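You operate a simulated robot arm through the tools that you are given. There is no shell and no other tool. Be economical: measure what you need, move in short steps, check, and stop when the job is done.

You run a simulated robot arm. Do the job below in one go: nothing can be reset, and whatever is moved stays where it is left.

TASK
Fill the blue grease pump to its line at the grease filler.
Fine: seat it on the nipple, give six strokes, stand it back. Set down upright: blue grease pump.
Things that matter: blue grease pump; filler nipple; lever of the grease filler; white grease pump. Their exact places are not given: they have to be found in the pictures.

The check looks at the end state, three seconds after you hand in, the way a careful person would. Anything else that was tipped, shoved, dropped, spilled or broken makes it a failure.

THE ROBOT
A 7-joint arm with a three-finger gripper, on a carriage that runs on a rail from [-2.476, 0] to [0.004, 0] (x, y) and turns from -161 to 171 degrees about z. Base frame: it is fixed where the carriage stands at the start and does not move with it; the origin is on the floor, on the carriage's upright axis, x ahead of it, y to its left, z up; the surface under the hand at the start is at about z = 0.92. Lengths are in m, angles in degrees, forces in N, time in s.
With the tool pointing down near the work surface it reaches from about 0.22 to 0.74 m from the robot's upright axis, wherever it stands. Its first joint turns from -115.0 to 115.0 degrees. Places, roughly: filler nipple [0.5, 0.2, 0.9]; lever of the grease filler [0.5, 0.3, 1]. Payload 2.69 kg.
The tool frame sits at the grasp point between the pads (the TCP): z along the fingers, y along the line on which they close. The tips reach 0.03 m beyond it. The gripper opens to 0.128 m. The gripper's body begins 0.117 m behind the TCP.
Orientation is told as [roll, pitch, yaw] about the base's x, y, z axes, in that order, counted from this pose: with the fingers straight down and closing along the base's y, the tool's x points along the base's -x, its y along +y and its z along -z.

THE INTERFACE
- The arm moves only by the tool jog_arm. Its argument "motion" is a list of rows, each a list of 3 entries, a list of its own where there are three numbers: the shift along the tool's x, y, z in m, then the turn, a rotation vector about the tool's x, y, z in rad, then the gripper command, from -1 (shut) to 1 (fully open), values between in proportion. In form: [[[dx, dy, dz], [rx, ry, rz], claw], ...]. A call has 1 to 12 rows; each row is the pose to reach, as a shift and turn from the pose commanded when the call began, along the tool's axes at that moment. A row lasts 0.2 s, in which the tool goes at most 0.05 m and 8.6 degrees; a call with a longer step from one row to the next is refused whole, and so is a gripper value outside its range. Where a pose cannot be reached the arm comes as near as it can. A force on the tool above 40 N (or 10 N above the force at the start of the call, whichever is more), or a blocked arm, ends the call early, and 0.2 s more pass. The fingers move at their own pace and stop on an object; they squeeze with about 32 N. The grip force told is the motor's: it shows also when the fingers shut on nothing. Time passes only in rows, and 0.2 s behind the last, so rows that repeat a pose let the fingers close. The reply holds the time, the measured pose of the TCP, the force on the tool along the base axes, the opening and the grip force, in the units named above and with some noise, with the torque about the TCP (base axes, N m) and any sound that the robot's microphone picked up.
- Cameras (640 x 400 px; columns grow to the right, rows downward): "scene" is now at [0.021, 0.1717, 1.7635]; the picture's right is [0.03, -1.00, 0.00], its down [-0.73, -0.02, -0.68] and it looks along [0.68, 0.02, -0.73] (base axes); focal length 256 px, centre (320, 200). "wrist" rides on the gripper at [0.058, 0.054, -0.131] in the tool frame; the picture's right is [-0.68, 0.74, 0.00], its down [-0.62, -0.57, -0.55] and it looks along [-0.40, -0.37, 0.84] (tool axes); focal length 234 px, centre (320, 200).
- get_image(camera): a new picture of that camera. No time passes.
- raise_lower(by): slides the trunk up (or, below 0, down) by that many m; the arm and the scene camera ride with it, the base frame stays. It gives what a move gives, with no picture.
- drive_base(legs): drives the robot by 1 to 6 legs, each [ahead, left, turn to the left] in m, m and degrees, along the robot's own axes; the way and the turn of a leg run together, so that a leg with both is an arc; at most 1.5 m and 180 degrees a leg. The arm and the cameras ride along, it lands a little off, and it stops where it bumps. It keeps to its track: a leg is cut to what the track allows. It gives what a move gives.
- head_to(pan, tilt): turns the head with the scene camera to pan (to the left, within 155 degrees either way) and tilt (down, from -29 to 69), counted from straight ahead of the robot. It gives what a move gives.
- probe_pixels(camera, pixels): for up to 12 pixels [column, row] of the newest picture of that camera ("zoom" is the newest enlarged one), the place [x, y, z] in the base frame of the surface seen there, good to about 0.003 m. No time passes.
- inspect(camera, box): a new picture of the part [left, top, right, bottom] of that camera's present view, enlarged. No time passes.
- close_job(): hands the job in; it is judged then, once.

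Go step by step. Measure first, check grasps and placings, and put right what went wrong. The budget is 80 turns and 52 pictures, counting those below and the enlarged ones. Unless the task says otherwise, let go and move clear before handing in, and close with one line.

The tools are called as name(argument=value, ...) on one line, values as JSON. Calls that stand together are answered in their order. jog_arm: Moves the arm, as the interface text tells. Its arguments: {"type":"object","properties":{"motion":{"type":"array","items":{"type":"array"}}},"required":["motion"]} The other tools are called the same way: raise_lower (by) slides the trunk up or down; drive_base (legs) drives the base; head_to (pan, tilt) turns the head that bears the scene camera; get_image (camera) takes a picture; probe_pixels (camera, pixels) gives the place of the surface under pixels of a picture; inspect (camera, box) takes an enlarged picture of a part of a camera's view; close_job () hands the job in.

At the start:

```text
time_s: 0.0
eef_pos: [0.4753, 0.0992, 1.3536]
tool_rot: [0.0, 0.1, 0.0]
force: [-0.3, -0.1, -0.7]
wrist_torque: [-0.01, 0.01, 0.0]
width: 0.1281
grasp_force: 0.1
trunk travel left (down, up): [-0.925, 0.065]
robot x, y, heading: [-0.0007, 0.0054, 0.0]
head pan, tilt: [1.6, 47.1]
```

scene: 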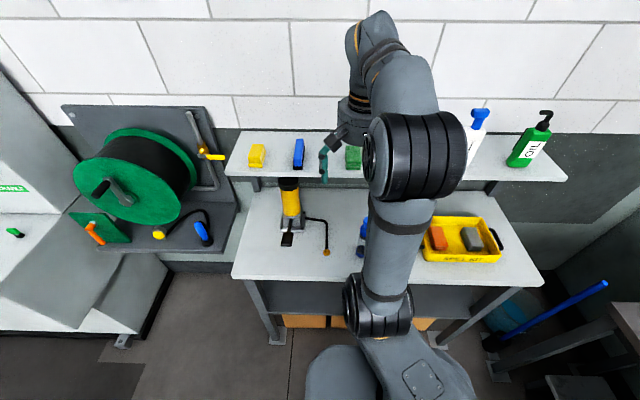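
wrist: 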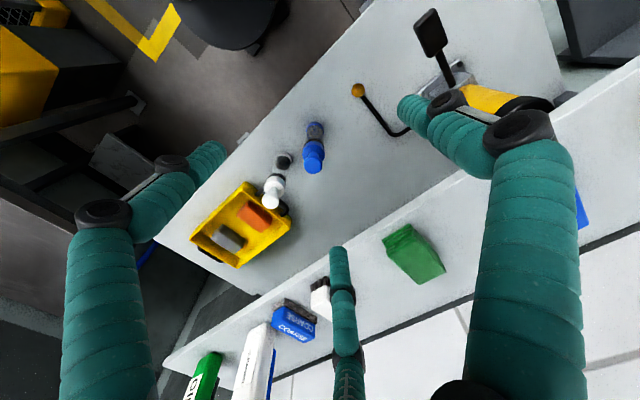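

The pictures show the grease filler (yellow column, scene ~(290,205)), a nipple on a bent hose (325,250), and a blue pump near (360,235) partly hidden by the arm. I'll enlarge these views.

inspect(camera="scene", box=[230, 160, 390, 260])

inspect(camera="wrist", box=[200, 0, 520, 200])

```text
4.00 times, centred on (310, 210) of scene
```

zoom: 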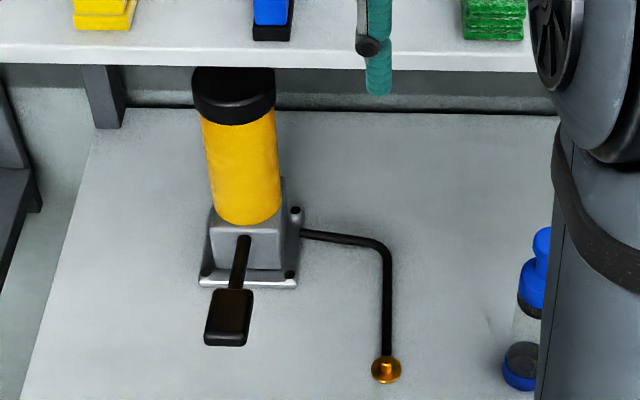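

```text
2.00 times, centred on (360, 100) of wrist
```

zoom: 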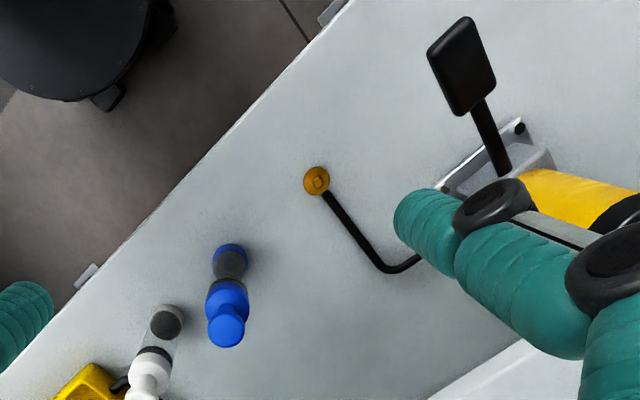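

The blue pump stands upright with a clear barrel; the nipple points up at the end of the hose. I'll measure them, wrist zoom being the newest.

probe_pixels(camera="zoom", pixels=[[228, 332], [228, 300], [229, 262], [229, 246], [316, 181], [325, 190], [455, 50], [470, 90], [492, 135], [150, 372], [168, 318], [270, 260]])

inspect(camera="wrist", box=[250, 70, 410, 170])

```text
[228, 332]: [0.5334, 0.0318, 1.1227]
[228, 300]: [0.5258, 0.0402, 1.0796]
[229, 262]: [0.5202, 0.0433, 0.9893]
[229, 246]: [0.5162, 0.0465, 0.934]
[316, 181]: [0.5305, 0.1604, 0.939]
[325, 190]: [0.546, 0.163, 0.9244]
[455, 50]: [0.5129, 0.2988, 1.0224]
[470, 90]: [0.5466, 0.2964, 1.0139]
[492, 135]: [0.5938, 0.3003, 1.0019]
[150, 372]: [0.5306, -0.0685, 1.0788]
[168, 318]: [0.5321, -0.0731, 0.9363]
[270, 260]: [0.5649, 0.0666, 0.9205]
```

```text
4.00 times, centred on (330, 120) of wrist
```

zoom: 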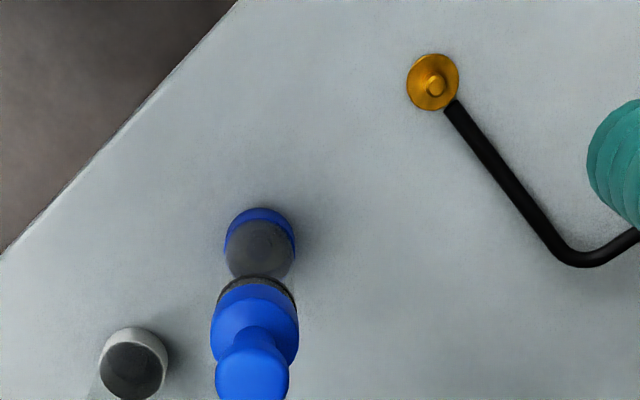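

Blue pump is about (0.53, 0.035), 0.92–1.125 high; nipple tip near (0.53, 0.16, 0.94); lever paddle near (0.52, 0.30, 1.02). I'll check shelf heights and barrel details.

probe_pixels(camera="zoom", pixels=[[252, 375], [240, 370], [280, 370], [255, 315], [213, 330], [298, 330], [260, 250], [228, 240], [294, 240], [262, 210], [436, 86], [425, 60]])

get_image(camera="scene")

probe_pixels(camera="scene", pixels=[[250, 176], [300, 183], [500, 180], [295, 165], [289, 182], [288, 238], [326, 252], [240, 275], [300, 280], [475, 115], [353, 150], [480, 218]])

```text
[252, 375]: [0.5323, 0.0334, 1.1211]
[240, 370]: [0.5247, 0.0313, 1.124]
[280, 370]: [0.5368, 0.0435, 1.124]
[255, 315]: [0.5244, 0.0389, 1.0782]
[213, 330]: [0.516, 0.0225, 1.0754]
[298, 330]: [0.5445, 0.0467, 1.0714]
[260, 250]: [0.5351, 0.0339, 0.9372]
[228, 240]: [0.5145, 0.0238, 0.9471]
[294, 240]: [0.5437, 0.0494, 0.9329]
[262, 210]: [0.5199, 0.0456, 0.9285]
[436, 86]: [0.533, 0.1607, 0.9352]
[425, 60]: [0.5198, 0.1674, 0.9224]
```

```text
46 pictures are left
```

scene: 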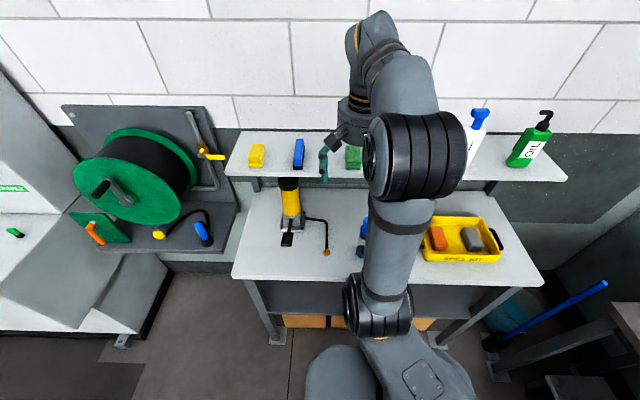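

```text
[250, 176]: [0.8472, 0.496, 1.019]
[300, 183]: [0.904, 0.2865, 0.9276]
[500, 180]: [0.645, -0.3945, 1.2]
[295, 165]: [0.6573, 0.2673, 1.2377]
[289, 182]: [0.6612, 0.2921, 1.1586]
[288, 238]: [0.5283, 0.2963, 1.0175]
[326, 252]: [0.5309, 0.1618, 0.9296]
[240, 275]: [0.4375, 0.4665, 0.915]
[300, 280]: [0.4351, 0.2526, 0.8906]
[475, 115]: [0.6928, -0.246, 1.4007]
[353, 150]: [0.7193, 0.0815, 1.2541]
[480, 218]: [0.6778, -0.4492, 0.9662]
```

Shelf is at z≈1.20 with front edge x≈0.645, so a top-down grasp at x≈0.53 clears it. I'll move to just above the blue pump with a part-opened gripper.

jog_arm(motion=[[[-0.011, -0.013, 0.03], [0, 0, 0], 0.3], [[-0.022, -0.026, 0.06], [0, 0, 0], 0.3], [[-0.033, -0.039, 0.09], [0, 0, 0], 0.3], [[-0.044, -0.052, 0.12], [0, 0, 0], 0.3], [[-0.055, -0.063, 0.15], [0, 0, 0], 0.3], [[-0.055, -0.063, 0.15], [0, 0, 0], 0.3]])

get_image(camera="wrist")

inspect(camera="scene", box=[280, 170, 440, 270])

```text
time_s: 1.4
eef_pos: [0.5302, 0.0356, 1.2034]
tool_rot: [0.0, 0.0, 0.0]
force: [-0.6, 0.2, 0.1]
wrist_torque: [0.01, -0.06, -0.02]
width: 0.0832
grasp_force: 0.1
trunk travel left (down, up): [-0.925, 0.065]
robot x, y, heading: [-0.0011, 0.0006, -0.0]
head pan, tilt: [1.6, 47.1]
```

```text
45 pictures are left
```

wrist: 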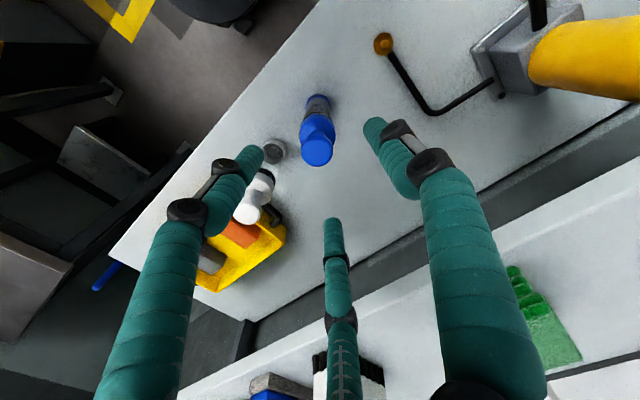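

```text
4.00 times, centred on (360, 220) of scene
```

zoom: 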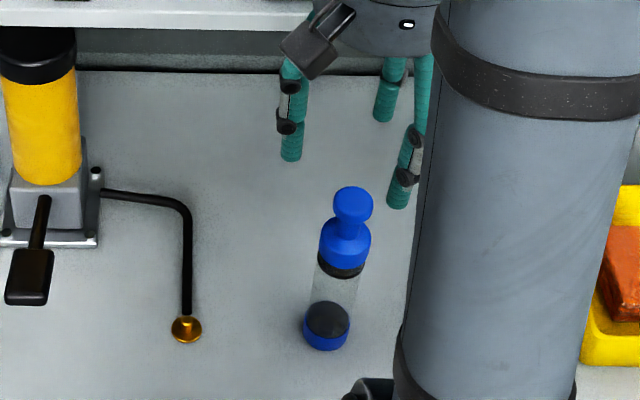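

The hand seems to carry three fingers in the pictures (one on +y, two on -y, at scene zoom (290,155), (385,115), (397,200)). I'll probe their tips and the barrel details.

probe_pixels(camera="zoom", pixels=[[291, 155], [384, 116], [397, 203], [352, 200], [344, 250], [338, 262], [335, 290], [328, 320], [326, 345], [312, 245], [186, 325], [187, 335]])

probe_pixels(camera="wrist", pixels=[[250, 153], [374, 128], [334, 225], [316, 150], [311, 128], [274, 150], [250, 212], [264, 180]])

inspect(camera="scene", box=[328, 208, 392, 264])

```text
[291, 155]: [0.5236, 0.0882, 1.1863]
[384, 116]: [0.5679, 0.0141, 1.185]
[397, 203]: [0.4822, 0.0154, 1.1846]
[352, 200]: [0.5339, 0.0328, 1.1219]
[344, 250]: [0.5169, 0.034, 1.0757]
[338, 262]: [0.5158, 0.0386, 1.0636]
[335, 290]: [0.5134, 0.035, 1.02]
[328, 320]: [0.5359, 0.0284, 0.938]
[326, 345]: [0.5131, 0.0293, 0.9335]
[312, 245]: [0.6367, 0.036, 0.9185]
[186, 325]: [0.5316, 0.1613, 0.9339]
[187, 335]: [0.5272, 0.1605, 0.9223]
```

```text
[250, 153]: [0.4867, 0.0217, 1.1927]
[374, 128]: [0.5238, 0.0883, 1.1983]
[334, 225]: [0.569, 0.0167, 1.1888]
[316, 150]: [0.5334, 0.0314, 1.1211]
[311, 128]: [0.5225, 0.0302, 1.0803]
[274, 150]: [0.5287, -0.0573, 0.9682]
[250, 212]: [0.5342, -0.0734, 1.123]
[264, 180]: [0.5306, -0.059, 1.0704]
```

```text
7.14 times, centred on (360, 236) of scene
```

zoom: 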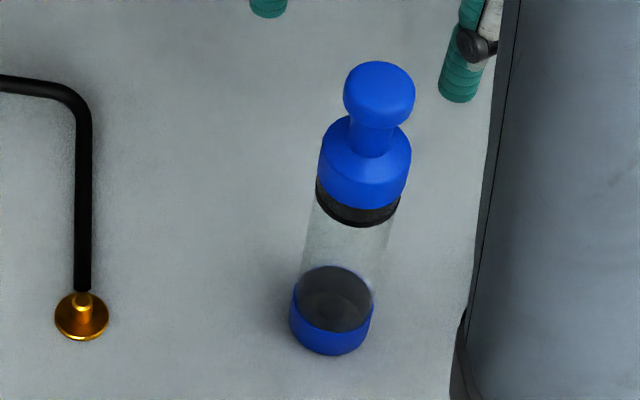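

The fingers straddle the blue pump cleanly (thumb y≈0.083, others y≈0.015), and the barrel z 0.945–1.05 is free. I'll descend to TCP z≈1.02 and close.

jog_arm(motion=[[[0, 0, 0.03], [0, 0, 0], 0.3], [[0, 0, 0.06], [0, 0, 0], 0.3], [[0, 0, 0.09], [0, 0, 0], 0.3], [[0, 0, 0.12], [0, 0, 0], 0.3], [[0, 0, 0.15], [0, 0, 0], 0.3], [[0, 0, 0.17], [0, 0, 0], 0.3], [[0, 0, 0.183], [0, 0, 0], 0.3], [[0, 0, 0.183], [0, 0, 0], 0.3]])

inspect(camera="scene", box=[280, 170, 440, 270])

get_image(camera="wrist")

```text
time_s: 3.2
eef_pos: [0.5305, 0.0355, 1.0218]
tool_rot: [0.0, 0.0, 0.0]
force: [0.2, 0.3, 0.5]
wrist_torque: [-0.03, -0.03, 0.01]
width: 0.0832
grasp_force: 0.0
trunk travel left (down, up): [-0.925, 0.065]
robot x, y, heading: [-0.0018, -0.0002, 0.2]
head pan, tilt: [1.6, 47.1]
```

```text
4.00 times, centred on (360, 220) of scene
```

zoom: 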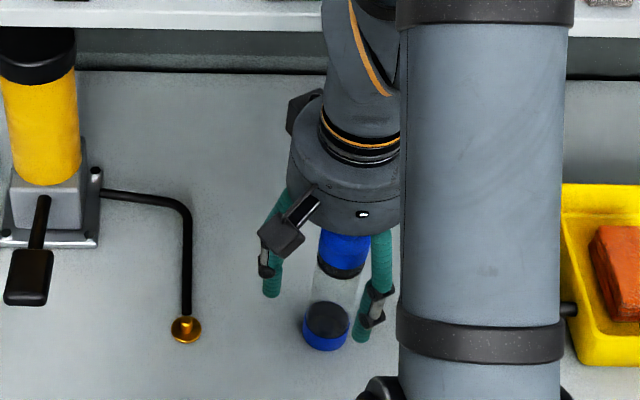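

```text
41 pictures are left
```

wrist: 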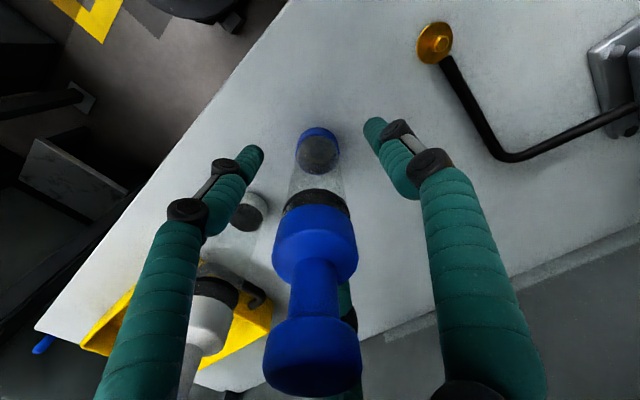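

No contact and the pump stands between the fingers; I close now.

jog_arm(motion=[[[0, 0, 0], [0, 0, 0], 0.0], [[0, 0, 0], [0, 0, 0], -0.3], [[0, 0, 0], [0, 0, 0], -0.6], [[0, 0, 0], [0, 0, 0], -1], [[0, 0, 0], [0, 0, 0], -1], [[0, 0, 0], [0, 0, 0], -1]])

get_image(camera="wrist")

```text
time_s: 4.6
eef_pos: [0.5298, 0.0363, 1.0205]
tool_rot: [0.0, 0.1, 0.0]
force: [1.0, -1.1, 0.7]
wrist_torque: [-0.04, -0.07, 0.01]
width: 0.0435
grasp_force: 32.3
trunk travel left (down, up): [-0.925, 0.065]
robot x, y, heading: [-0.0007, 0.0002, 0.1]
head pan, tilt: [1.6, 47.1]
```

```text
40 pictures are left
```

wrist: 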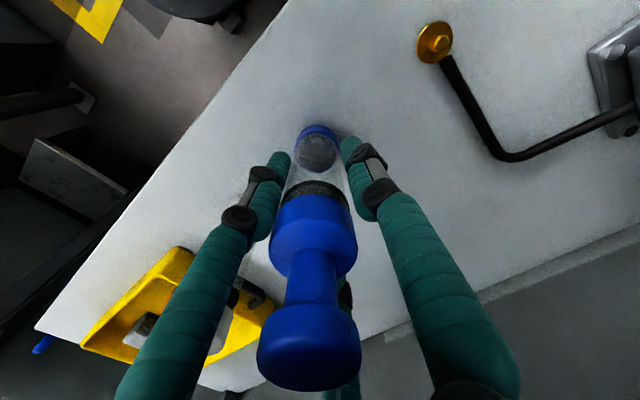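

The grip holds at 0.0435 m, 32 N. I lift 0.07 m and look closely at the pump's underside and nipple.

jog_arm(motion=[[[0, 0, -0.015], [0, 0, 0], -1], [[0, 0, -0.035], [0, 0, 0], -1], [[0, 0, -0.055], [0, 0, 0], -1], [[0, 0, -0.07], [0, 0, 0], -1], [[0, 0, -0.07], [0, 0, 0], -1]])

get_image(camera="wrist")

inspect(camera="scene", box=[304, 210, 384, 260])

probe_pixels(camera="zoom", pixels=[[179, 315], [179, 322], [179, 330], [150, 338], [207, 338], [179, 355], [420, 280], [440, 270]])

```text
time_s: 5.8
eef_pos: [0.5313, 0.0358, 1.0919]
tool_rot: [0.0, 0.1, 0.1]
force: [0.3, -0.9, -2.9]
wrist_torque: [0.05, -0.01, 0.03]
width: 0.0433
grasp_force: 32.1
trunk travel left (down, up): [-0.925, 0.065]
robot x, y, heading: [0.0017, -0.001, 0.0]
head pan, tilt: [1.6, 47.1]
```

```text
39 pictures are left
```

wrist: 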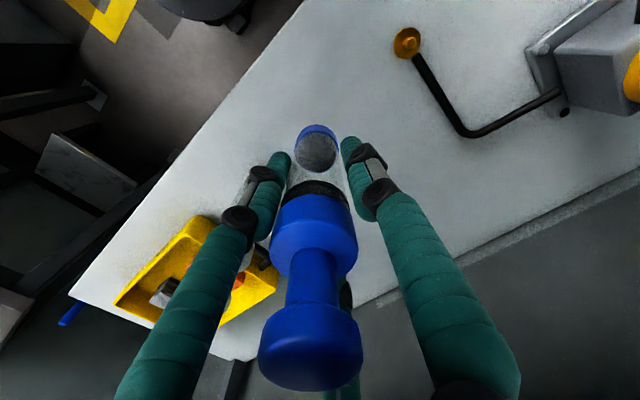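

```text
8.00 times, centred on (344, 235) of scene
```

zoom: 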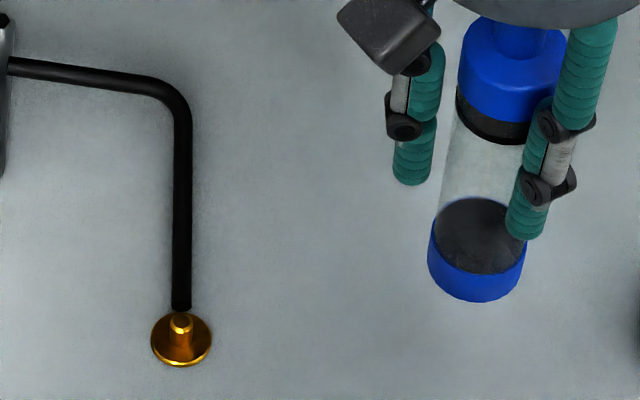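

```text
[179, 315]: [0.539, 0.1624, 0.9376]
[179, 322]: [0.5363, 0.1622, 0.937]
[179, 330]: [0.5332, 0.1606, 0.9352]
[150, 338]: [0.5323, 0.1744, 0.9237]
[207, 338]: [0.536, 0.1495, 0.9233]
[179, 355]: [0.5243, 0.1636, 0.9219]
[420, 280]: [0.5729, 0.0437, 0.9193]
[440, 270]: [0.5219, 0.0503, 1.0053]
```

Pump is held, rising level; the nipple (zoom (181,330)) is centred near (0.533, 0.161), tip z≈0.938. I move the pump above it.

jog_arm(motion=[[[0, 0.025, 0], [0, 0, 0], -1], [[-0.001, 0.055, 0], [0, 0, 0], -1], [[-0.001, 0.085, 0], [0, 0, 0], -1], [[-0.002, 0.11, 0], [0, 0, 0], -1], [[-0.002, 0.125, 0], [0, 0, 0], -1], [[-0.002, 0.125, 0.02], [0, 0, 0], -1], [[-0.002, 0.125, 0.03], [0, 0, 0], -1], [[-0.002, 0.125, 0.03], [0, 0, 0], -1]])

inspect(camera="wrist", box=[240, 80, 400, 180])

inspect(camera="scene", box=[284, 210, 364, 260])

```text
time_s: 7.6
eef_pos: [0.533, 0.1612, 1.0597]
tool_rot: [0.0, 0.0, -0.1]
force: [0.9, -0.4, -3.5]
wrist_torque: [-0.01, 0.03, 0.03]
width: 0.0435
grasp_force: 31.4
trunk travel left (down, up): [-0.925, 0.065]
robot x, y, heading: [0.0023, 0.0001, 0.0]
head pan, tilt: [1.6, 47.1]
```

```text
4.00 times, centred on (320, 130) of wrist
```

zoom: 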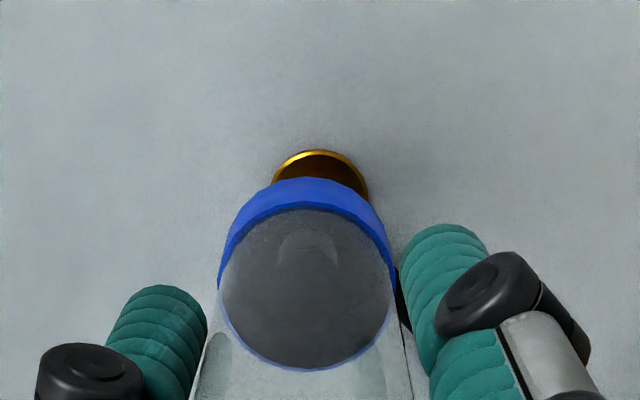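

```text
8.00 times, centred on (324, 235) of scene
```

zoom: 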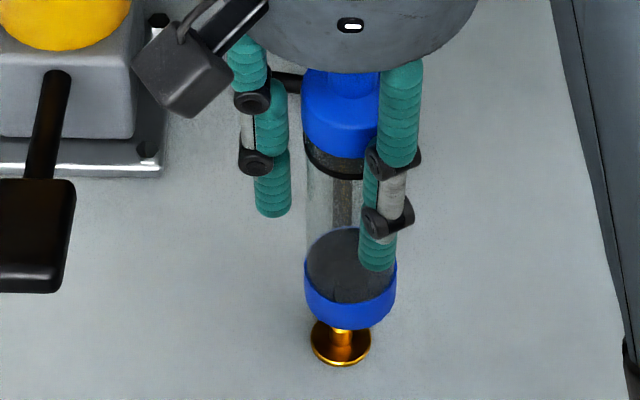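

The pump's ring centre (scene zoom col ~350) sits slightly right of the nipple (col 341), similarly in the wrist view (306 vs 320). I'll probe both to get the offset.

probe_pixels(camera="zoom", pixels=[[308, 300], [394, 300], [350, 320], [350, 312], [314, 345], [368, 345], [341, 360], [341, 355]])

```text
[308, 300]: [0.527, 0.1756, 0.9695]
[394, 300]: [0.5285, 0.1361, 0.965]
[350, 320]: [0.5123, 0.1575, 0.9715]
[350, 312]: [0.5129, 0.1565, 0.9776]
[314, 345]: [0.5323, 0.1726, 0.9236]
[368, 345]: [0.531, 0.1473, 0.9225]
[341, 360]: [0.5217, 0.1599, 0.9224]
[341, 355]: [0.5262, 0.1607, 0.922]
```

Pump axis is about 4 mm short in y (0.157 vs 0.161) and ~1 mm in x. I correct that and lower gently.

jog_arm(motion=[[[-0.001, 0.004, 0], [0, 0, 0], -1], [[-0.001, 0.004, 0.005], [0, 0, 0], -1], [[-0.001, 0.004, 0.01], [0, 0, 0], -1], [[-0.001, 0.004, 0.015], [0, 0, 0], -1], [[-0.001, 0.004, 0.02], [0, 0, 0], -1], [[-0.001, 0.004, 0.02], [0, 0, 0], -1]])

inspect(camera="scene", box=[284, 210, 364, 260])

inspect(camera="wrist", box=[240, 80, 400, 180])

```text
time_s: 9.0
eef_pos: [0.5346, 0.1643, 1.0405]
tool_rot: [0.0, 0.0, 0.0]
force: [-0.1, 0.9, -2.9]
wrist_torque: [-0.01, -0.01, 0.03]
width: 0.043
grasp_force: 31.9
trunk travel left (down, up): [-0.925, 0.065]
robot x, y, heading: [-0.0007, -0.0027, -0.1]
head pan, tilt: [1.6, 47.1]
```

```text
8.00 times, centred on (324, 235) of scene
```

zoom: 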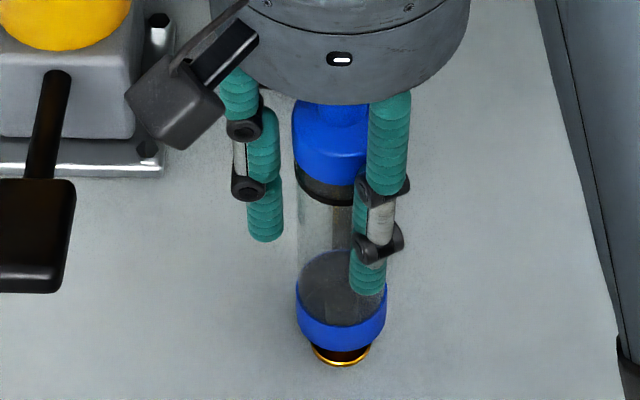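

```text
4.00 times, centred on (320, 130) of wrist
```

zoom: 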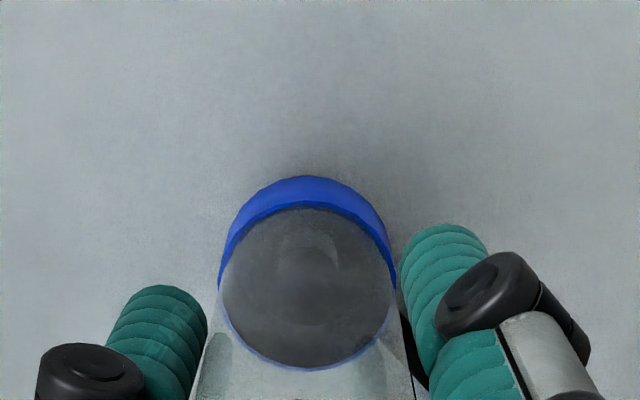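

Aligned now (ring centre 342, nipple 341). I lower further in 3–4 mm steps onto the nipple.

jog_arm(motion=[[[0, 0, 0.004], [0, 0, 0], -1], [[0, 0, 0.007], [0, 0, 0], -1], [[0, 0, 0.01], [0, 0, 0], -1], [[0, 0, 0.013], [0, 0, 0], -1], [[0, 0, 0.013], [0, 0, 0], -1]])

inspect(camera="scene", box=[284, 210, 364, 260])

```text
time_s: 10.2
eef_pos: [0.5331, 0.165, 1.0273]
tool_rot: [-0.1, 0.0, 0.0]
force: [-1.0, -0.5, -3.5]
wrist_torque: [0.02, -0.02, -0.02]
width: 0.0433
grasp_force: 31.9
trunk travel left (down, up): [-0.925, 0.065]
robot x, y, heading: [0.0021, 0.0003, -0.0]
head pan, tilt: [1.6, 47.1]
```

```text
8.00 times, centred on (324, 235) of scene
```

zoom: 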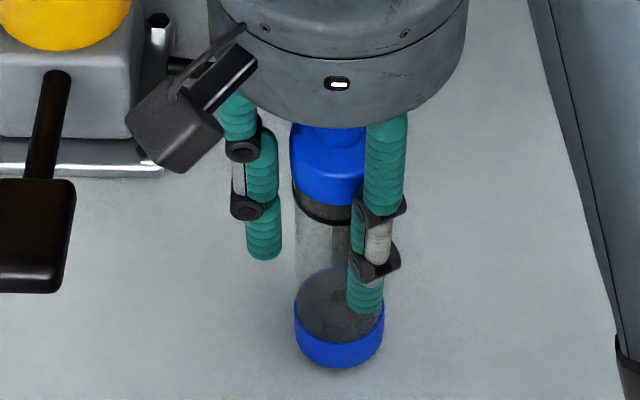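

Still no contact force and the nipple has gone up inside the ring; I go on down a few mm.

jog_arm(motion=[[[0, 0, 0.002], [0, 0, 0], -1], [[0, 0, 0.004], [0, 0, 0], -1], [[0, 0, 0.005], [0, 0, 0], -1], [[0, 0, 0.005], [0, 0, 0], -1]])

```text
time_s: 11.2
eef_pos: [0.5327, 0.1648, 1.023]
tool_rot: [0.1, -0.1, 0.0]
force: [1.6, -7.7, 5.9]
wrist_torque: [-0.52, -0.13, -0.07]
width: 0.043
grasp_force: 32.1
trunk travel left (down, up): [-0.925, 0.065]
robot x, y, heading: [-0.0004, 0.0023, 0.2]
head pan, tilt: [1.6, 47.1]
```

Contact: +6 N up at the flange height, with 7.7 N sideways toward -y, so I ease 2 mm toward -y.

jog_arm(motion=[[[0, -0.001, 0], [0, 0, 0], -1], [[0, -0.002, 0], [0, 0, 0], -1], [[0, -0.002, 0], [0, 0, 0], -1]])

```text
time_s: 12.0
eef_pos: [0.5333, 0.164, 1.0226]
tool_rot: [0.0, -0.3, 0.2]
force: [2.6, -2.6, 13.0]
wrist_torque: [-0.16, -0.03, -0.02]
width: 0.043
grasp_force: 31.7
trunk travel left (down, up): [-0.925, 0.065]
robot x, y, heading: [0.0003, -0.0025, 0.1]
head pan, tilt: [1.6, 47.1]
```

Side force is nearly gone and it bears down at about 15 N. I nudge 1 mm more, press lightly, and check for a sound.

jog_arm(motion=[[[0, -0.001, 0.001], [0, 0, 0], -1], [[0, -0.001, 0.002], [0, 0, 0], -1], [[0, -0.001, 0.002], [0, 0, 0], -1], [[0, -0.001, 0], [0, 0, 0], -1]])

inspect(camera="scene", box=[284, 210, 364, 260])

inspect(camera="wrist", box=[240, 80, 400, 180])

```text
time_s: 13.0
eef_pos: [0.5339, 0.1595, 1.0207]
tool_rot: [0.0, 0.2, -0.1]
force: [4.2, -6.9, -0.3]
wrist_torque: [-0.05, -0.68, -0.17]
width: 0.0412
grasp_force: 32.4
trunk travel left (down, up): [-0.925, 0.065]
robot x, y, heading: [-0.0017, -0.002, 0.1]
head pan, tilt: [1.6, 47.1]
```

```text
8.00 times, centred on (324, 235) of scene
```

zoom: 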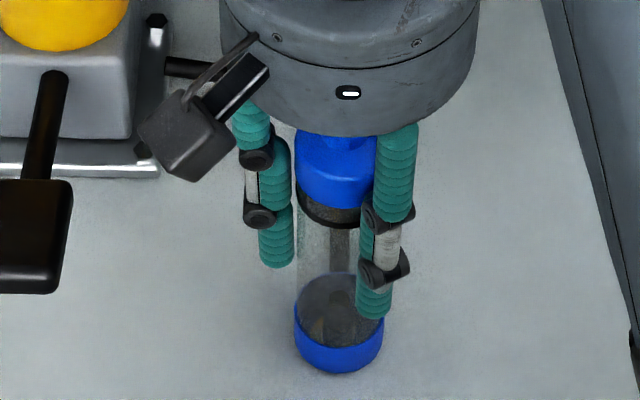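

```text
4.00 times, centred on (320, 130) of wrist
```

zoom: 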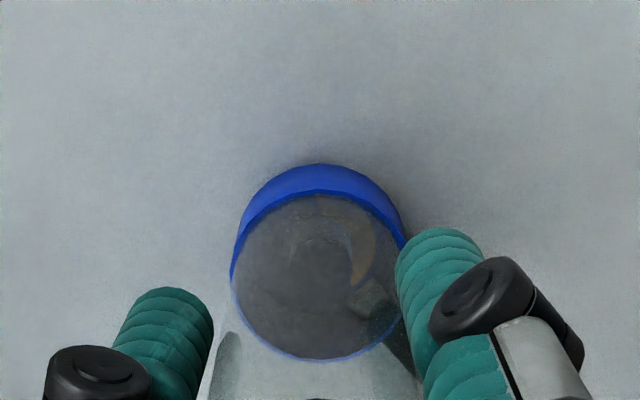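

The pump snapped onto the nipple (hand shifted ~4 mm, nipple visible within the clear base). I open the fingers a bit and check it stands.

jog_arm(motion=[[[0, 0.001, 0], [0, 0, 0], -0.3], [[0, 0.001, 0], [0, 0, 0], 0.0], [[0, 0.001, 0], [0, 0, 0], 0.3], [[0, 0.001, 0], [0, 0, 0], 0.4], [[0, 0.001, 0], [0, 0, 0], 0.4]])

inspect(camera="scene", box=[284, 210, 364, 260])

get_image(camera="wrist")

```text
time_s: 14.2
eef_pos: [0.5334, 0.1627, 1.0211]
tool_rot: [0.0, 0.0, 0.0]
force: [0.3, -0.2, -0.4]
wrist_torque: [0.0, 0.0, 0.02]
width: 0.0893
grasp_force: 0.1
trunk travel left (down, up): [-0.925, 0.065]
robot x, y, heading: [0.0022, 0.0022, -0.0]
head pan, tilt: [1.6, 47.1]
```

```text
8.00 times, centred on (324, 235) of scene
```

zoom: 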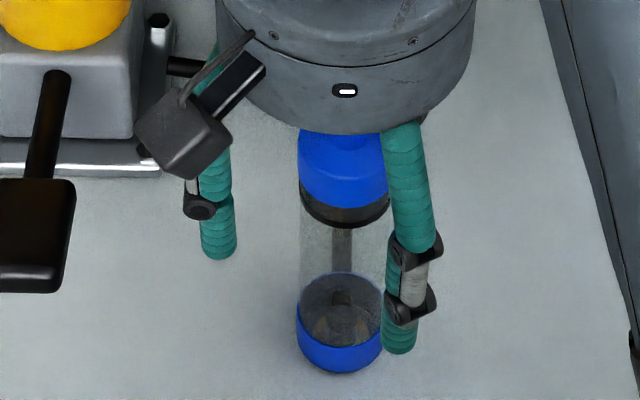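

```text
29 pictures are left
```

wrist: 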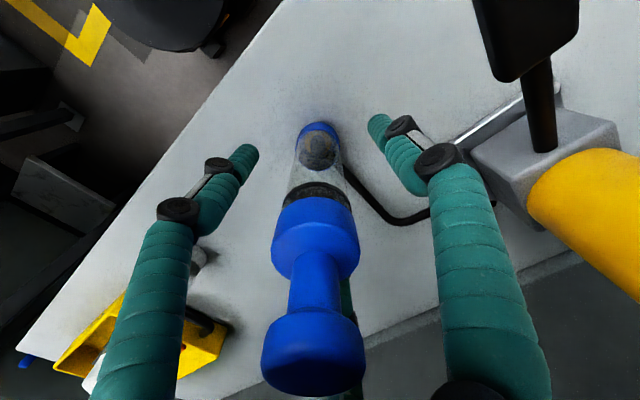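

Pump stands seated and upright on its own. I rise clear to z≈1.20, then shift over the lever paddle and shut the fingers.

jog_arm(motion=[[[0, 0, -0.03], [0, 0, 0], 0.4], [[0, 0, -0.065], [0, 0, 0], 0.4], [[0, 0, -0.105], [0, 0, 0], 0.4], [[0, 0, -0.145], [0, 0, 0], 0.4], [[0, 0, -0.18], [0, 0, 0], 0.4], [[0.008, 0.035, -0.18], [0, 0, 0], 0.2], [[0.016, 0.07, -0.18], [0, 0, 0], -0.2], [[0.018, 0.105, -0.18], [0, 0, 0], -0.6], [[0.018, 0.136, -0.18], [0, 0, 0], -1], [[0.018, 0.136, -0.18], [0, 0, 0], -1], [[0.018, 0.136, -0.18], [0, 0, 0], -1], [[0.018, 0.136, -0.18], [0, 0, 0], -1]])

get_image(camera="wrist")

inspect(camera="scene", box=[250, 160, 378, 260])

```text
time_s: 16.8
eef_pos: [0.5148, 0.2991, 1.2015]
tool_rot: [0.0, 0.0, 0.0]
force: [0.9, -0.4, 0.4]
wrist_torque: [0.01, -0.02, -0.03]
width: 0.0025
grasp_force: 18.1
trunk travel left (down, up): [-0.925, 0.065]
robot x, y, heading: [0.002, 0.0016, 0.0]
head pan, tilt: [1.6, 47.1]
```

```text
28 pictures are left
```

wrist: 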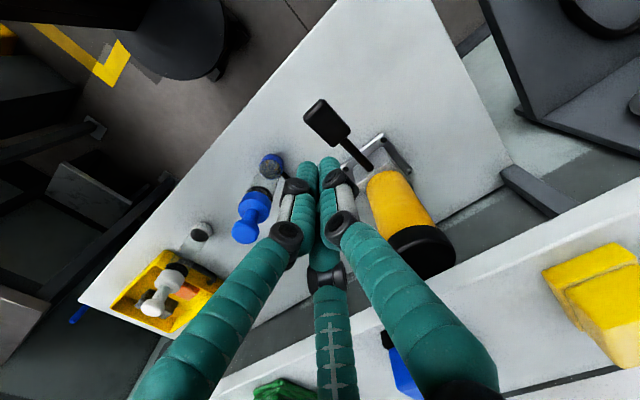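

```text
4.00 times, centred on (314, 210) of scene
```

zoom: 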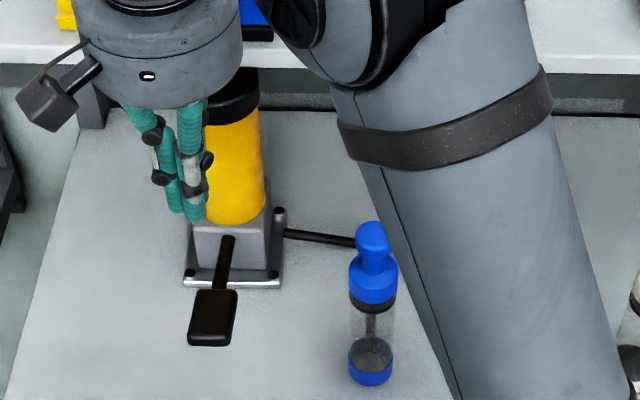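

Pump stands seated on the nipple. I measure the paddle precisely (zoom ~(213,318)) and finger tips.

probe_pixels(camera="zoom", pixels=[[213, 300], [213, 320], [212, 332], [192, 318], [234, 318], [222, 275], [229, 245], [192, 215], [235, 200], [212, 342]])

probe_pixels(camera="wrist", pixels=[[325, 122], [326, 162], [308, 168], [338, 115], [314, 108], [352, 150]])

```text
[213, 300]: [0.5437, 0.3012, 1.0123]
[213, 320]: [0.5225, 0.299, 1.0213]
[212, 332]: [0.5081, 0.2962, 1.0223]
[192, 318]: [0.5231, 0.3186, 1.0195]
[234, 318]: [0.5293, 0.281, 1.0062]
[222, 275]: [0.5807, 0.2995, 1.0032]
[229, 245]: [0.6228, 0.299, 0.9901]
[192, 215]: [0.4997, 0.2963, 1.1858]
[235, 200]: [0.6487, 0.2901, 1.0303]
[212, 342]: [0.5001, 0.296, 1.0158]
```

```text
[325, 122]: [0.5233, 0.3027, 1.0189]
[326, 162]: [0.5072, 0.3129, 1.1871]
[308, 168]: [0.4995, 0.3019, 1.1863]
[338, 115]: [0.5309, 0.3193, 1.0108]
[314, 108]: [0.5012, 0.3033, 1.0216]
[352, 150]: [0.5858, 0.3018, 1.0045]
```

Paddle spans x 0.50–0.547, y 0.28–0.32, top z≈1.021. I descend to just above it.

jog_arm(motion=[[[-0.003, 0, 0.035], [0, 0, 0], -1], [[-0.005, 0.001, 0.07], [0, 0, 0], -1], [[-0.005, 0.001, 0.105], [0, 0, 0], -1], [[-0.005, 0.001, 0.135], [0, 0, 0], -1], [[-0.005, 0.001, 0.14], [0, 0, 0], -1]])

jog_arm(motion=[[[0, 0, 0.01], [0, 0, 0], -1], [[0, 0, 0.02], [0, 0, 0], -1], [[0, 0, 0.03], [0, 0, 0], -1], [[0, 0, 0.04], [0, 0, 0], -1]])

```text
time_s: 18.0
eef_pos: [0.5194, 0.3008, 1.061]
tool_rot: [0.0, 0.0, 0.1]
force: [0.3, -0.7, -0.1]
wrist_torque: [0.01, 0.0, 0.0]
width: 0.0019
grasp_force: 31.3
trunk travel left (down, up): [-0.925, 0.065]
robot x, y, heading: [-0.0009, 0.0025, 0.1]
head pan, tilt: [1.6, 47.1]
```

```text
time_s: 19.0
eef_pos: [0.5214, 0.2993, 1.022]
tool_rot: [0.0, 0.1, -0.1]
force: [-1.3, 0.5, 4.9]
wrist_torque: [-0.02, 0.09, 0.04]
width: 0.002
grasp_force: 31.5
trunk travel left (down, up): [-0.925, 0.065]
robot x, y, heading: [0.0004, -0.0005, 0.1]
head pan, tilt: [1.6, 47.1]
```

The lever yields under about 5 N. I press on to find the end of its travel.

jog_arm(motion=[[[0, 0, 0.008], [0, 0, 0], -1], [[0, 0, 0.016], [0, 0, 0], -1], [[0, 0, 0.024], [0, 0, 0], -1], [[0, 0, 0.032], [0, 0, 0], -1], [[0, 0, 0.036], [0, 0, 0], -1]])

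inspect(camera="scene", box=[250, 160, 378, 260])

```text
time_s: 19.9
eef_pos: [0.5192, 0.3006, 1.003]
tool_rot: [0.4, -0.7, -0.2]
force: [-10.7, -9.3, 34.0]
wrist_torque: [-0.45, -0.23, -0.2]
width: 0.0019
grasp_force: 31.4
trunk travel left (down, up): [-0.925, 0.065]
robot x, y, heading: [-0.0015, -0.0006, 0.0]
head pan, tilt: [1.6, 47.1]
stopped in row 4: the force on the tool passed its limit at 46 N (the readings are from after the stop); the commanded pose is now the measured one
```

```text
4.00 times, centred on (314, 210) of scene
```

zoom: 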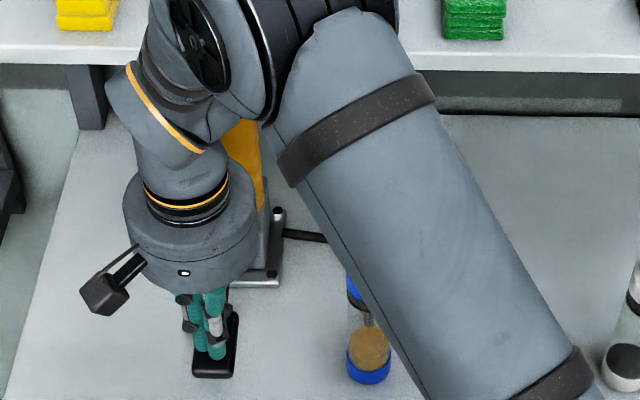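

The lever bottomed out near TCP z≈1.003 and amber grease rose in the pump (zoom (368,350)): stroke one. I lift to let it return, then press stroke two.

jog_arm(motion=[[[0, 0, -0.03], [0, 0, 0], -1], [[0, 0, -0.065], [0, 0, 0], -1], [[0, 0, -0.065], [0, 0, 0], -1], [[0, 0, -0.065], [0, 0, 0], -1]])

inspect(camera="scene", box=[250, 160, 378, 260])

```text
time_s: 20.9
eef_pos: [0.5219, 0.3014, 1.0636]
tool_rot: [0.4, -0.5, 0.0]
force: [-0.5, 0.2, 0.5]
wrist_torque: [0.01, -0.01, -0.01]
width: 0.0022
grasp_force: 31.4
trunk travel left (down, up): [-0.925, 0.065]
robot x, y, heading: [-0.0007, 0.0005, 0.1]
head pan, tilt: [1.6, 47.1]
```

```text
4.00 times, centred on (314, 210) of scene
```

zoom: 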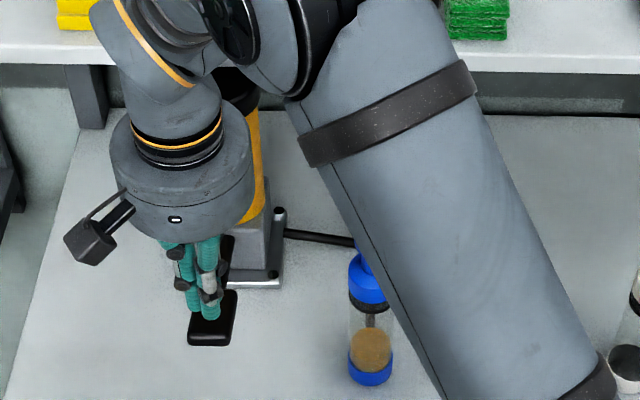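

The lever has sprung back up. Stroke two.

jog_arm(motion=[[[0, 0, 0.015], [0, 0, 0], -1], [[0, 0, 0.03], [0, 0, 0], -1], [[0, 0, 0.045], [0, 0, 0], -1], [[0, 0, 0.056], [0, 0, 0], -1], [[0, 0, 0.0615], [0, 0, 0], -1], [[0, 0, 0.0615], [0, 0, 0], -1]])

inspect(camera="scene", box=[250, 160, 378, 260])

```text
time_s: 22.3
eef_pos: [0.5213, 0.3012, 1.0042]
tool_rot: [0.4, -0.7, 0.0]
force: [-0.7, -1.3, 16.4]
wrist_torque: [-0.16, -0.21, -0.03]
width: 0.0021
grasp_force: 31.4
trunk travel left (down, up): [-0.925, 0.065]
robot x, y, heading: [-0.0, -0.0017, -0.1]
head pan, tilt: [1.6, 47.1]
```

```text
4.00 times, centred on (314, 210) of scene
```

zoom: 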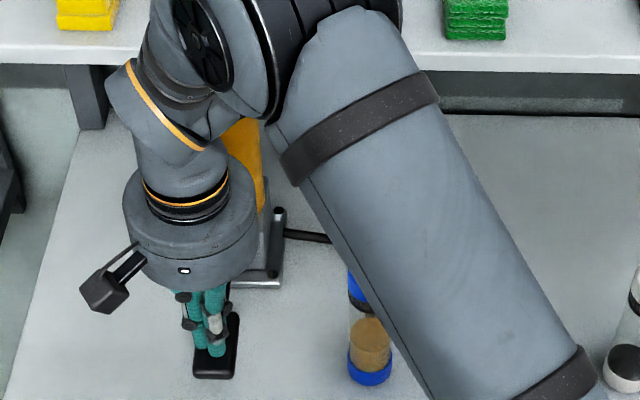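

Level rose again (grease top now about row 322): stroke two counted. Stroke three: lift, pause, press.

jog_arm(motion=[[[0, 0, -0.03], [0, 0, 0], -1], [[0, 0, -0.06], [0, 0, 0], -1], [[0, 0, -0.06], [0, 0, 0], -1], [[0, 0, -0.06], [0, 0, 0], -1], [[0, 0, -0.045], [0, 0, 0], -1], [[0, 0, -0.03], [0, 0, 0], -1], [[0, 0, -0.015], [0, 0, 0], -1], [[0, 0, -0.005], [0, 0, 0], -1], [[0, 0, 0.0005], [0, 0, 0], -1], [[0, 0, 0.0005], [0, 0, 0], -1]])

inspect(camera="scene", box=[250, 160, 378, 260])

```text
time_s: 24.5
eef_pos: [0.5227, 0.304, 1.0037]
tool_rot: [0.6, -0.8, 0.1]
force: [-1.8, 2.0, 20.9]
wrist_torque: [-0.08, -0.28, -0.04]
width: 0.0021
grasp_force: 31.6
trunk travel left (down, up): [-0.925, 0.065]
robot x, y, heading: [-0.0004, 0.0012, 0.2]
head pan, tilt: [1.6, 47.1]
```

```text
4.00 times, centred on (314, 210) of scene
```

zoom: 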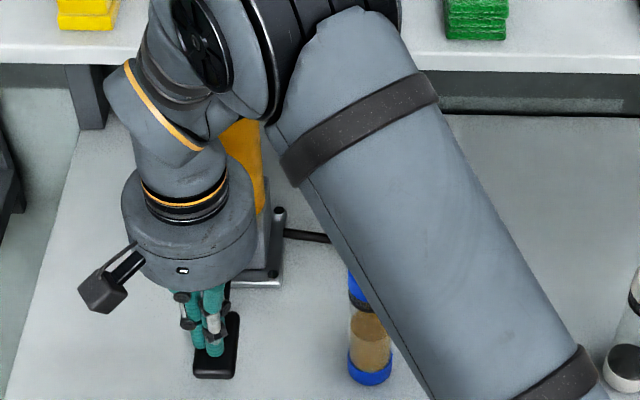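

Level is up again: stroke three counted. Stroke four.

jog_arm(motion=[[[0, 0, -0.03], [0, 0, 0], -1], [[0, -0.002, -0.06], [0, 0, 0], -1], [[0, -0.002, -0.06], [0, 0, 0], -1], [[0, -0.002, -0.06], [0, 0, 0], -1], [[0, -0.002, -0.045], [0, 0, 0], -1], [[0, -0.002, -0.03], [0, 0, 0], -1], [[0, -0.002, -0.015], [0, 0, 0], -1], [[0, -0.002, -0.005], [0, 0, 0], -1], [[0, -0.002, 0.0005], [0, 0, 0], -1], [[0, -0.002, 0.0005], [0, 0, 0], -1]])

inspect(camera="scene", box=[314, 210, 378, 260])

```text
time_s: 26.7
eef_pos: [0.5203, 0.2989, 1.0042]
tool_rot: [0.3, -0.7, 0.0]
force: [-5.8, -0.8, 17.2]
wrist_torque: [-0.12, -0.13, 0.04]
width: 0.0019
grasp_force: 31.7
trunk travel left (down, up): [-0.925, 0.065]
robot x, y, heading: [0.0047, -0.0013, 0.0]
head pan, tilt: [1.6, 47.1]
```

```text
8.00 times, centred on (346, 235) of scene
```

zoom: 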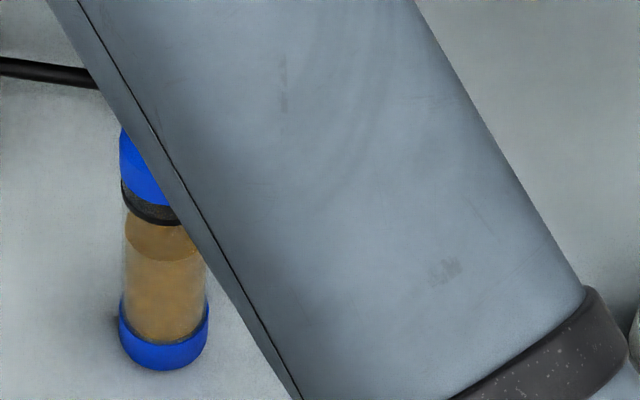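

Grease front edge is at row ~258 after four strokes, about 20 px per stroke, so six will reach the dark band at ~220. Stroke five.

jog_arm(motion=[[[0, 0, -0.03], [0, 0, 0], -1], [[0, 0.001, -0.06], [0, 0, 0], -1], [[0, 0.001, -0.06], [0, 0, 0], -1], [[0, 0.001, -0.06], [0, 0, 0], -1], [[0, 0.001, -0.045], [0, 0, 0], -1], [[0, 0.001, -0.03], [0, 0, 0], -1], [[0, 0.001, -0.015], [0, 0, 0], -1], [[0, 0.001, -0.005], [0, 0, 0], -1], [[0, 0.001, 0.0005], [0, 0, 0], -1], [[0, 0.001, 0.0005], [0, 0, 0], -1]])

inspect(camera="scene", box=[314, 210, 378, 260])

```text
time_s: 28.9
eef_pos: [0.5225, 0.3012, 1.0032]
tool_rot: [0.4, -0.7, -0.1]
force: [-3.0, -2.3, 24.5]
wrist_torque: [-0.2, -0.33, -0.08]
width: 0.0019
grasp_force: 31.4
trunk travel left (down, up): [-0.925, 0.065]
robot x, y, heading: [-0.0023, -0.0018, -0.2]
head pan, tilt: [1.6, 47.1]
```

```text
8.00 times, centred on (346, 235) of scene
```

zoom: 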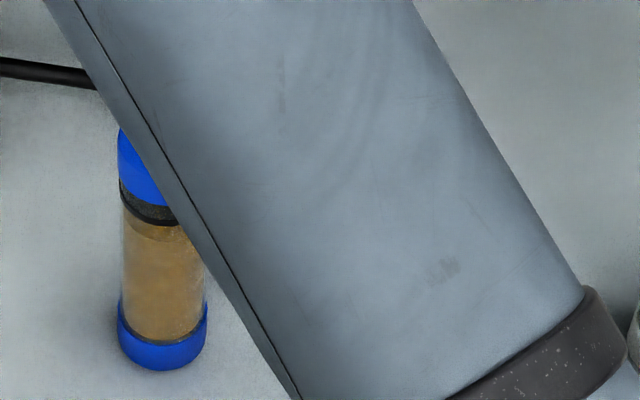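

Grease front edge is at row ~240 after five strokes, still just under the band. Sixth and last stroke.

jog_arm(motion=[[[0, 0, -0.03], [0, 0, 0], -1], [[0, 0, -0.06], [0, 0, 0], -1], [[0, 0, -0.06], [0, 0, 0], -1], [[0, 0, -0.06], [0, 0, 0], -1], [[0, 0, -0.045], [0, 0, 0], -1], [[0, 0, -0.03], [0, 0, 0], -1], [[0, 0, -0.015], [0, 0, 0], -1], [[0, 0, -0.005], [0, 0, 0], -1], [[0, 0, 0.0005], [0, 0, 0], -1], [[0, 0, 0.0005], [0, 0, 0], -1]])

inspect(camera="scene", box=[314, 210, 378, 260])

```text
time_s: 31.1
eef_pos: [0.5216, 0.3036, 1.0032]
tool_rot: [0.7, -0.9, 0.0]
force: [-2.0, -0.2, 34.0]
wrist_torque: [-0.21, -0.49, -0.04]
width: 0.002
grasp_force: 31.6
trunk travel left (down, up): [-0.925, 0.065]
robot x, y, heading: [-0.0005, -0.0001, 0.1]
head pan, tilt: [1.6, 47.1]
```

```text
8.00 times, centred on (346, 235) of scene
```

zoom: 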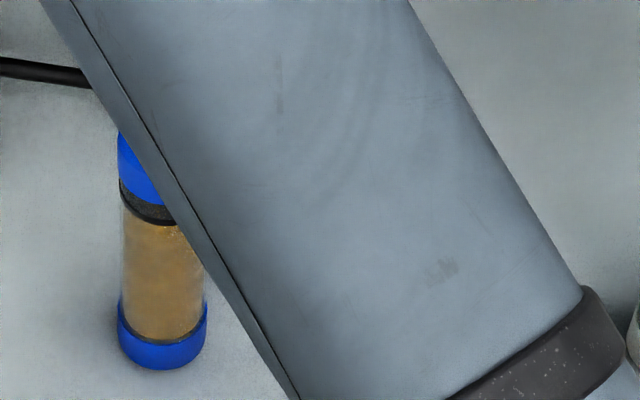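

Filled to the band after six strokes. I lift clear, level the tool, and move back above the pump while opening.

jog_arm(motion=[[[0, 0, -0.04], [0, 0, 0], -1], [[0, 0, -0.08], [0, 0, 0], -1], [[0, 0, -0.12], [0, 0, 0], -1], [[0, 0, -0.16], [0, 0, 0], -1], [[0, 0, -0.2], [0.007, 0.009, 0], -0.6], [[-0.003, -0.035, -0.2], [0.007, 0.009, 0], -0.2], [[-0.006, -0.07, -0.2], [0.007, 0.009, 0], 0.2], [[-0.009, -0.105, -0.2], [0.007, 0.009, 0], 0.4], [[-0.011, -0.14, -0.2], [0.007, 0.009, 0], 0.4], [[-0.011, -0.14, -0.2], [0.007, 0.009, 0], 0.4]])

inspect(camera="scene", box=[250, 160, 378, 260])

probe_pixels(camera="zoom", pixels=[[372, 232], [372, 245], [360, 290], [390, 290], [370, 375], [352, 370], [388, 370], [213, 320]])

```text
time_s: 33.3
eef_pos: [0.533, 0.1625, 1.197]
tool_rot: [-0.1, 0.1, 0.1]
force: [0.2, 0.4, 0.2]
wrist_torque: [-0.06, 0.01, -0.01]
width: 0.0899
grasp_force: 0.0
trunk travel left (down, up): [-0.925, 0.065]
robot x, y, heading: [0.0018, -0.0007, 0.1]
head pan, tilt: [1.6, 47.1]
```

```text
4.00 times, centred on (314, 210) of scene
```

zoom: 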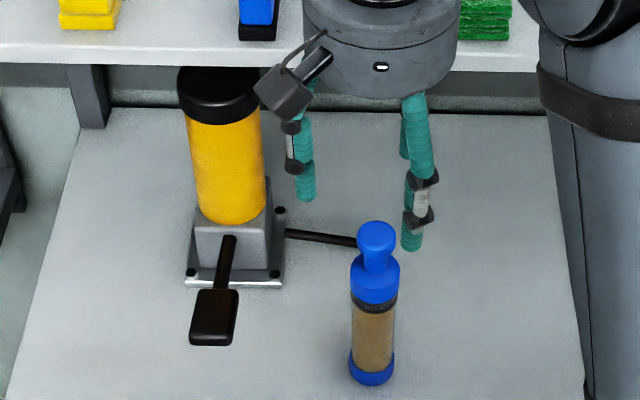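

```text
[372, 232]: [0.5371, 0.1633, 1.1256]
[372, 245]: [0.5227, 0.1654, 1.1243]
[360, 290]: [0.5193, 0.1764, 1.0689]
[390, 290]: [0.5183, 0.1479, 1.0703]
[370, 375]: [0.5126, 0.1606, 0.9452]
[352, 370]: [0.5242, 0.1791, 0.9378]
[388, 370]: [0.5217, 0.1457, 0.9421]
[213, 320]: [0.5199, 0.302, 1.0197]
```

The pump is seated at y≈0.162, top z 1.126, and the filler is unmoved. I descend around it and grip.

jog_arm(motion=[[[0, 0, 0.03], [0, 0, 0], 0.4], [[0, 0, 0.06], [0, 0, 0], 0.4], [[0, 0, 0.09], [0, 0, 0], 0.4], [[0, 0, 0.12], [0, 0, 0], 0.4], [[0, 0, 0.15], [0, 0, 0], 0.4], [[0, 0, 0.173], [0, 0, 0], 0.4], [[0, 0, 0.173], [0, 0, 0], 0.1], [[0, 0, 0.173], [0, 0, 0], -0.3], [[0, 0, 0.173], [0, 0, 0], -0.7], [[0, 0, 0.173], [0, 0, 0], -1], [[0, 0, 0.173], [0, 0, 0], -1], [[0, 0, 0.173], [0, 0, 0], -1]])

jog_arm(motion=[[[0, 0, -0.005], [0, 0, 0], -1], [[0, 0, -0.01], [0, 0, 0], -1], [[0, 0, -0.02], [0, 0, 0], -1], [[0, 0, -0.04], [0, 0, 0], -1], [[0, 0, -0.06], [0, 0, 0], -1], [[0, 0, -0.065], [0, 0, 0], -1]])

inspect(camera="scene", box=[284, 190, 380, 265])

```text
time_s: 35.9
eef_pos: [0.5329, 0.159, 1.0249]
tool_rot: [0.0, 0.0, 0.0]
force: [-0.2, 4.9, 1.2]
wrist_torque: [0.26, 0.03, 0.06]
width: 0.0413
grasp_force: 31.9
trunk travel left (down, up): [-0.925, 0.065]
robot x, y, heading: [0.0005, -0.0009, -0.0]
head pan, tilt: [1.6, 47.1]
```

```text
time_s: 37.3
eef_pos: [0.5342, 0.1627, 1.0894]
tool_rot: [-0.1, 0.0, 0.1]
force: [-0.4, 0.2, -3.8]
wrist_torque: [0.03, -0.02, -0.02]
width: 0.0414
grasp_force: 31.8
trunk travel left (down, up): [-0.925, 0.065]
robot x, y, heading: [0.0007, -0.0015, -0.2]
head pan, tilt: [1.6, 47.1]
```

```text
5.33 times, centred on (332, 228) of scene
```

zoom: 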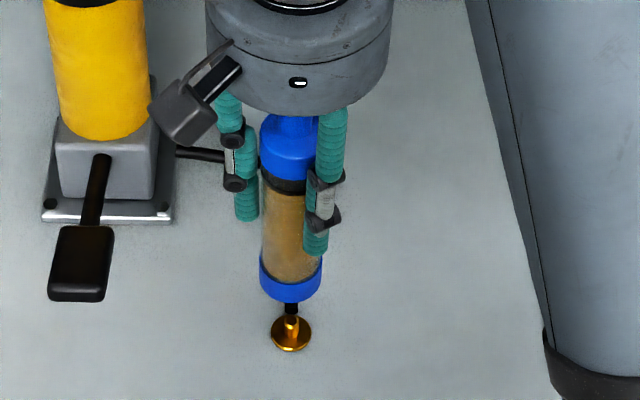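

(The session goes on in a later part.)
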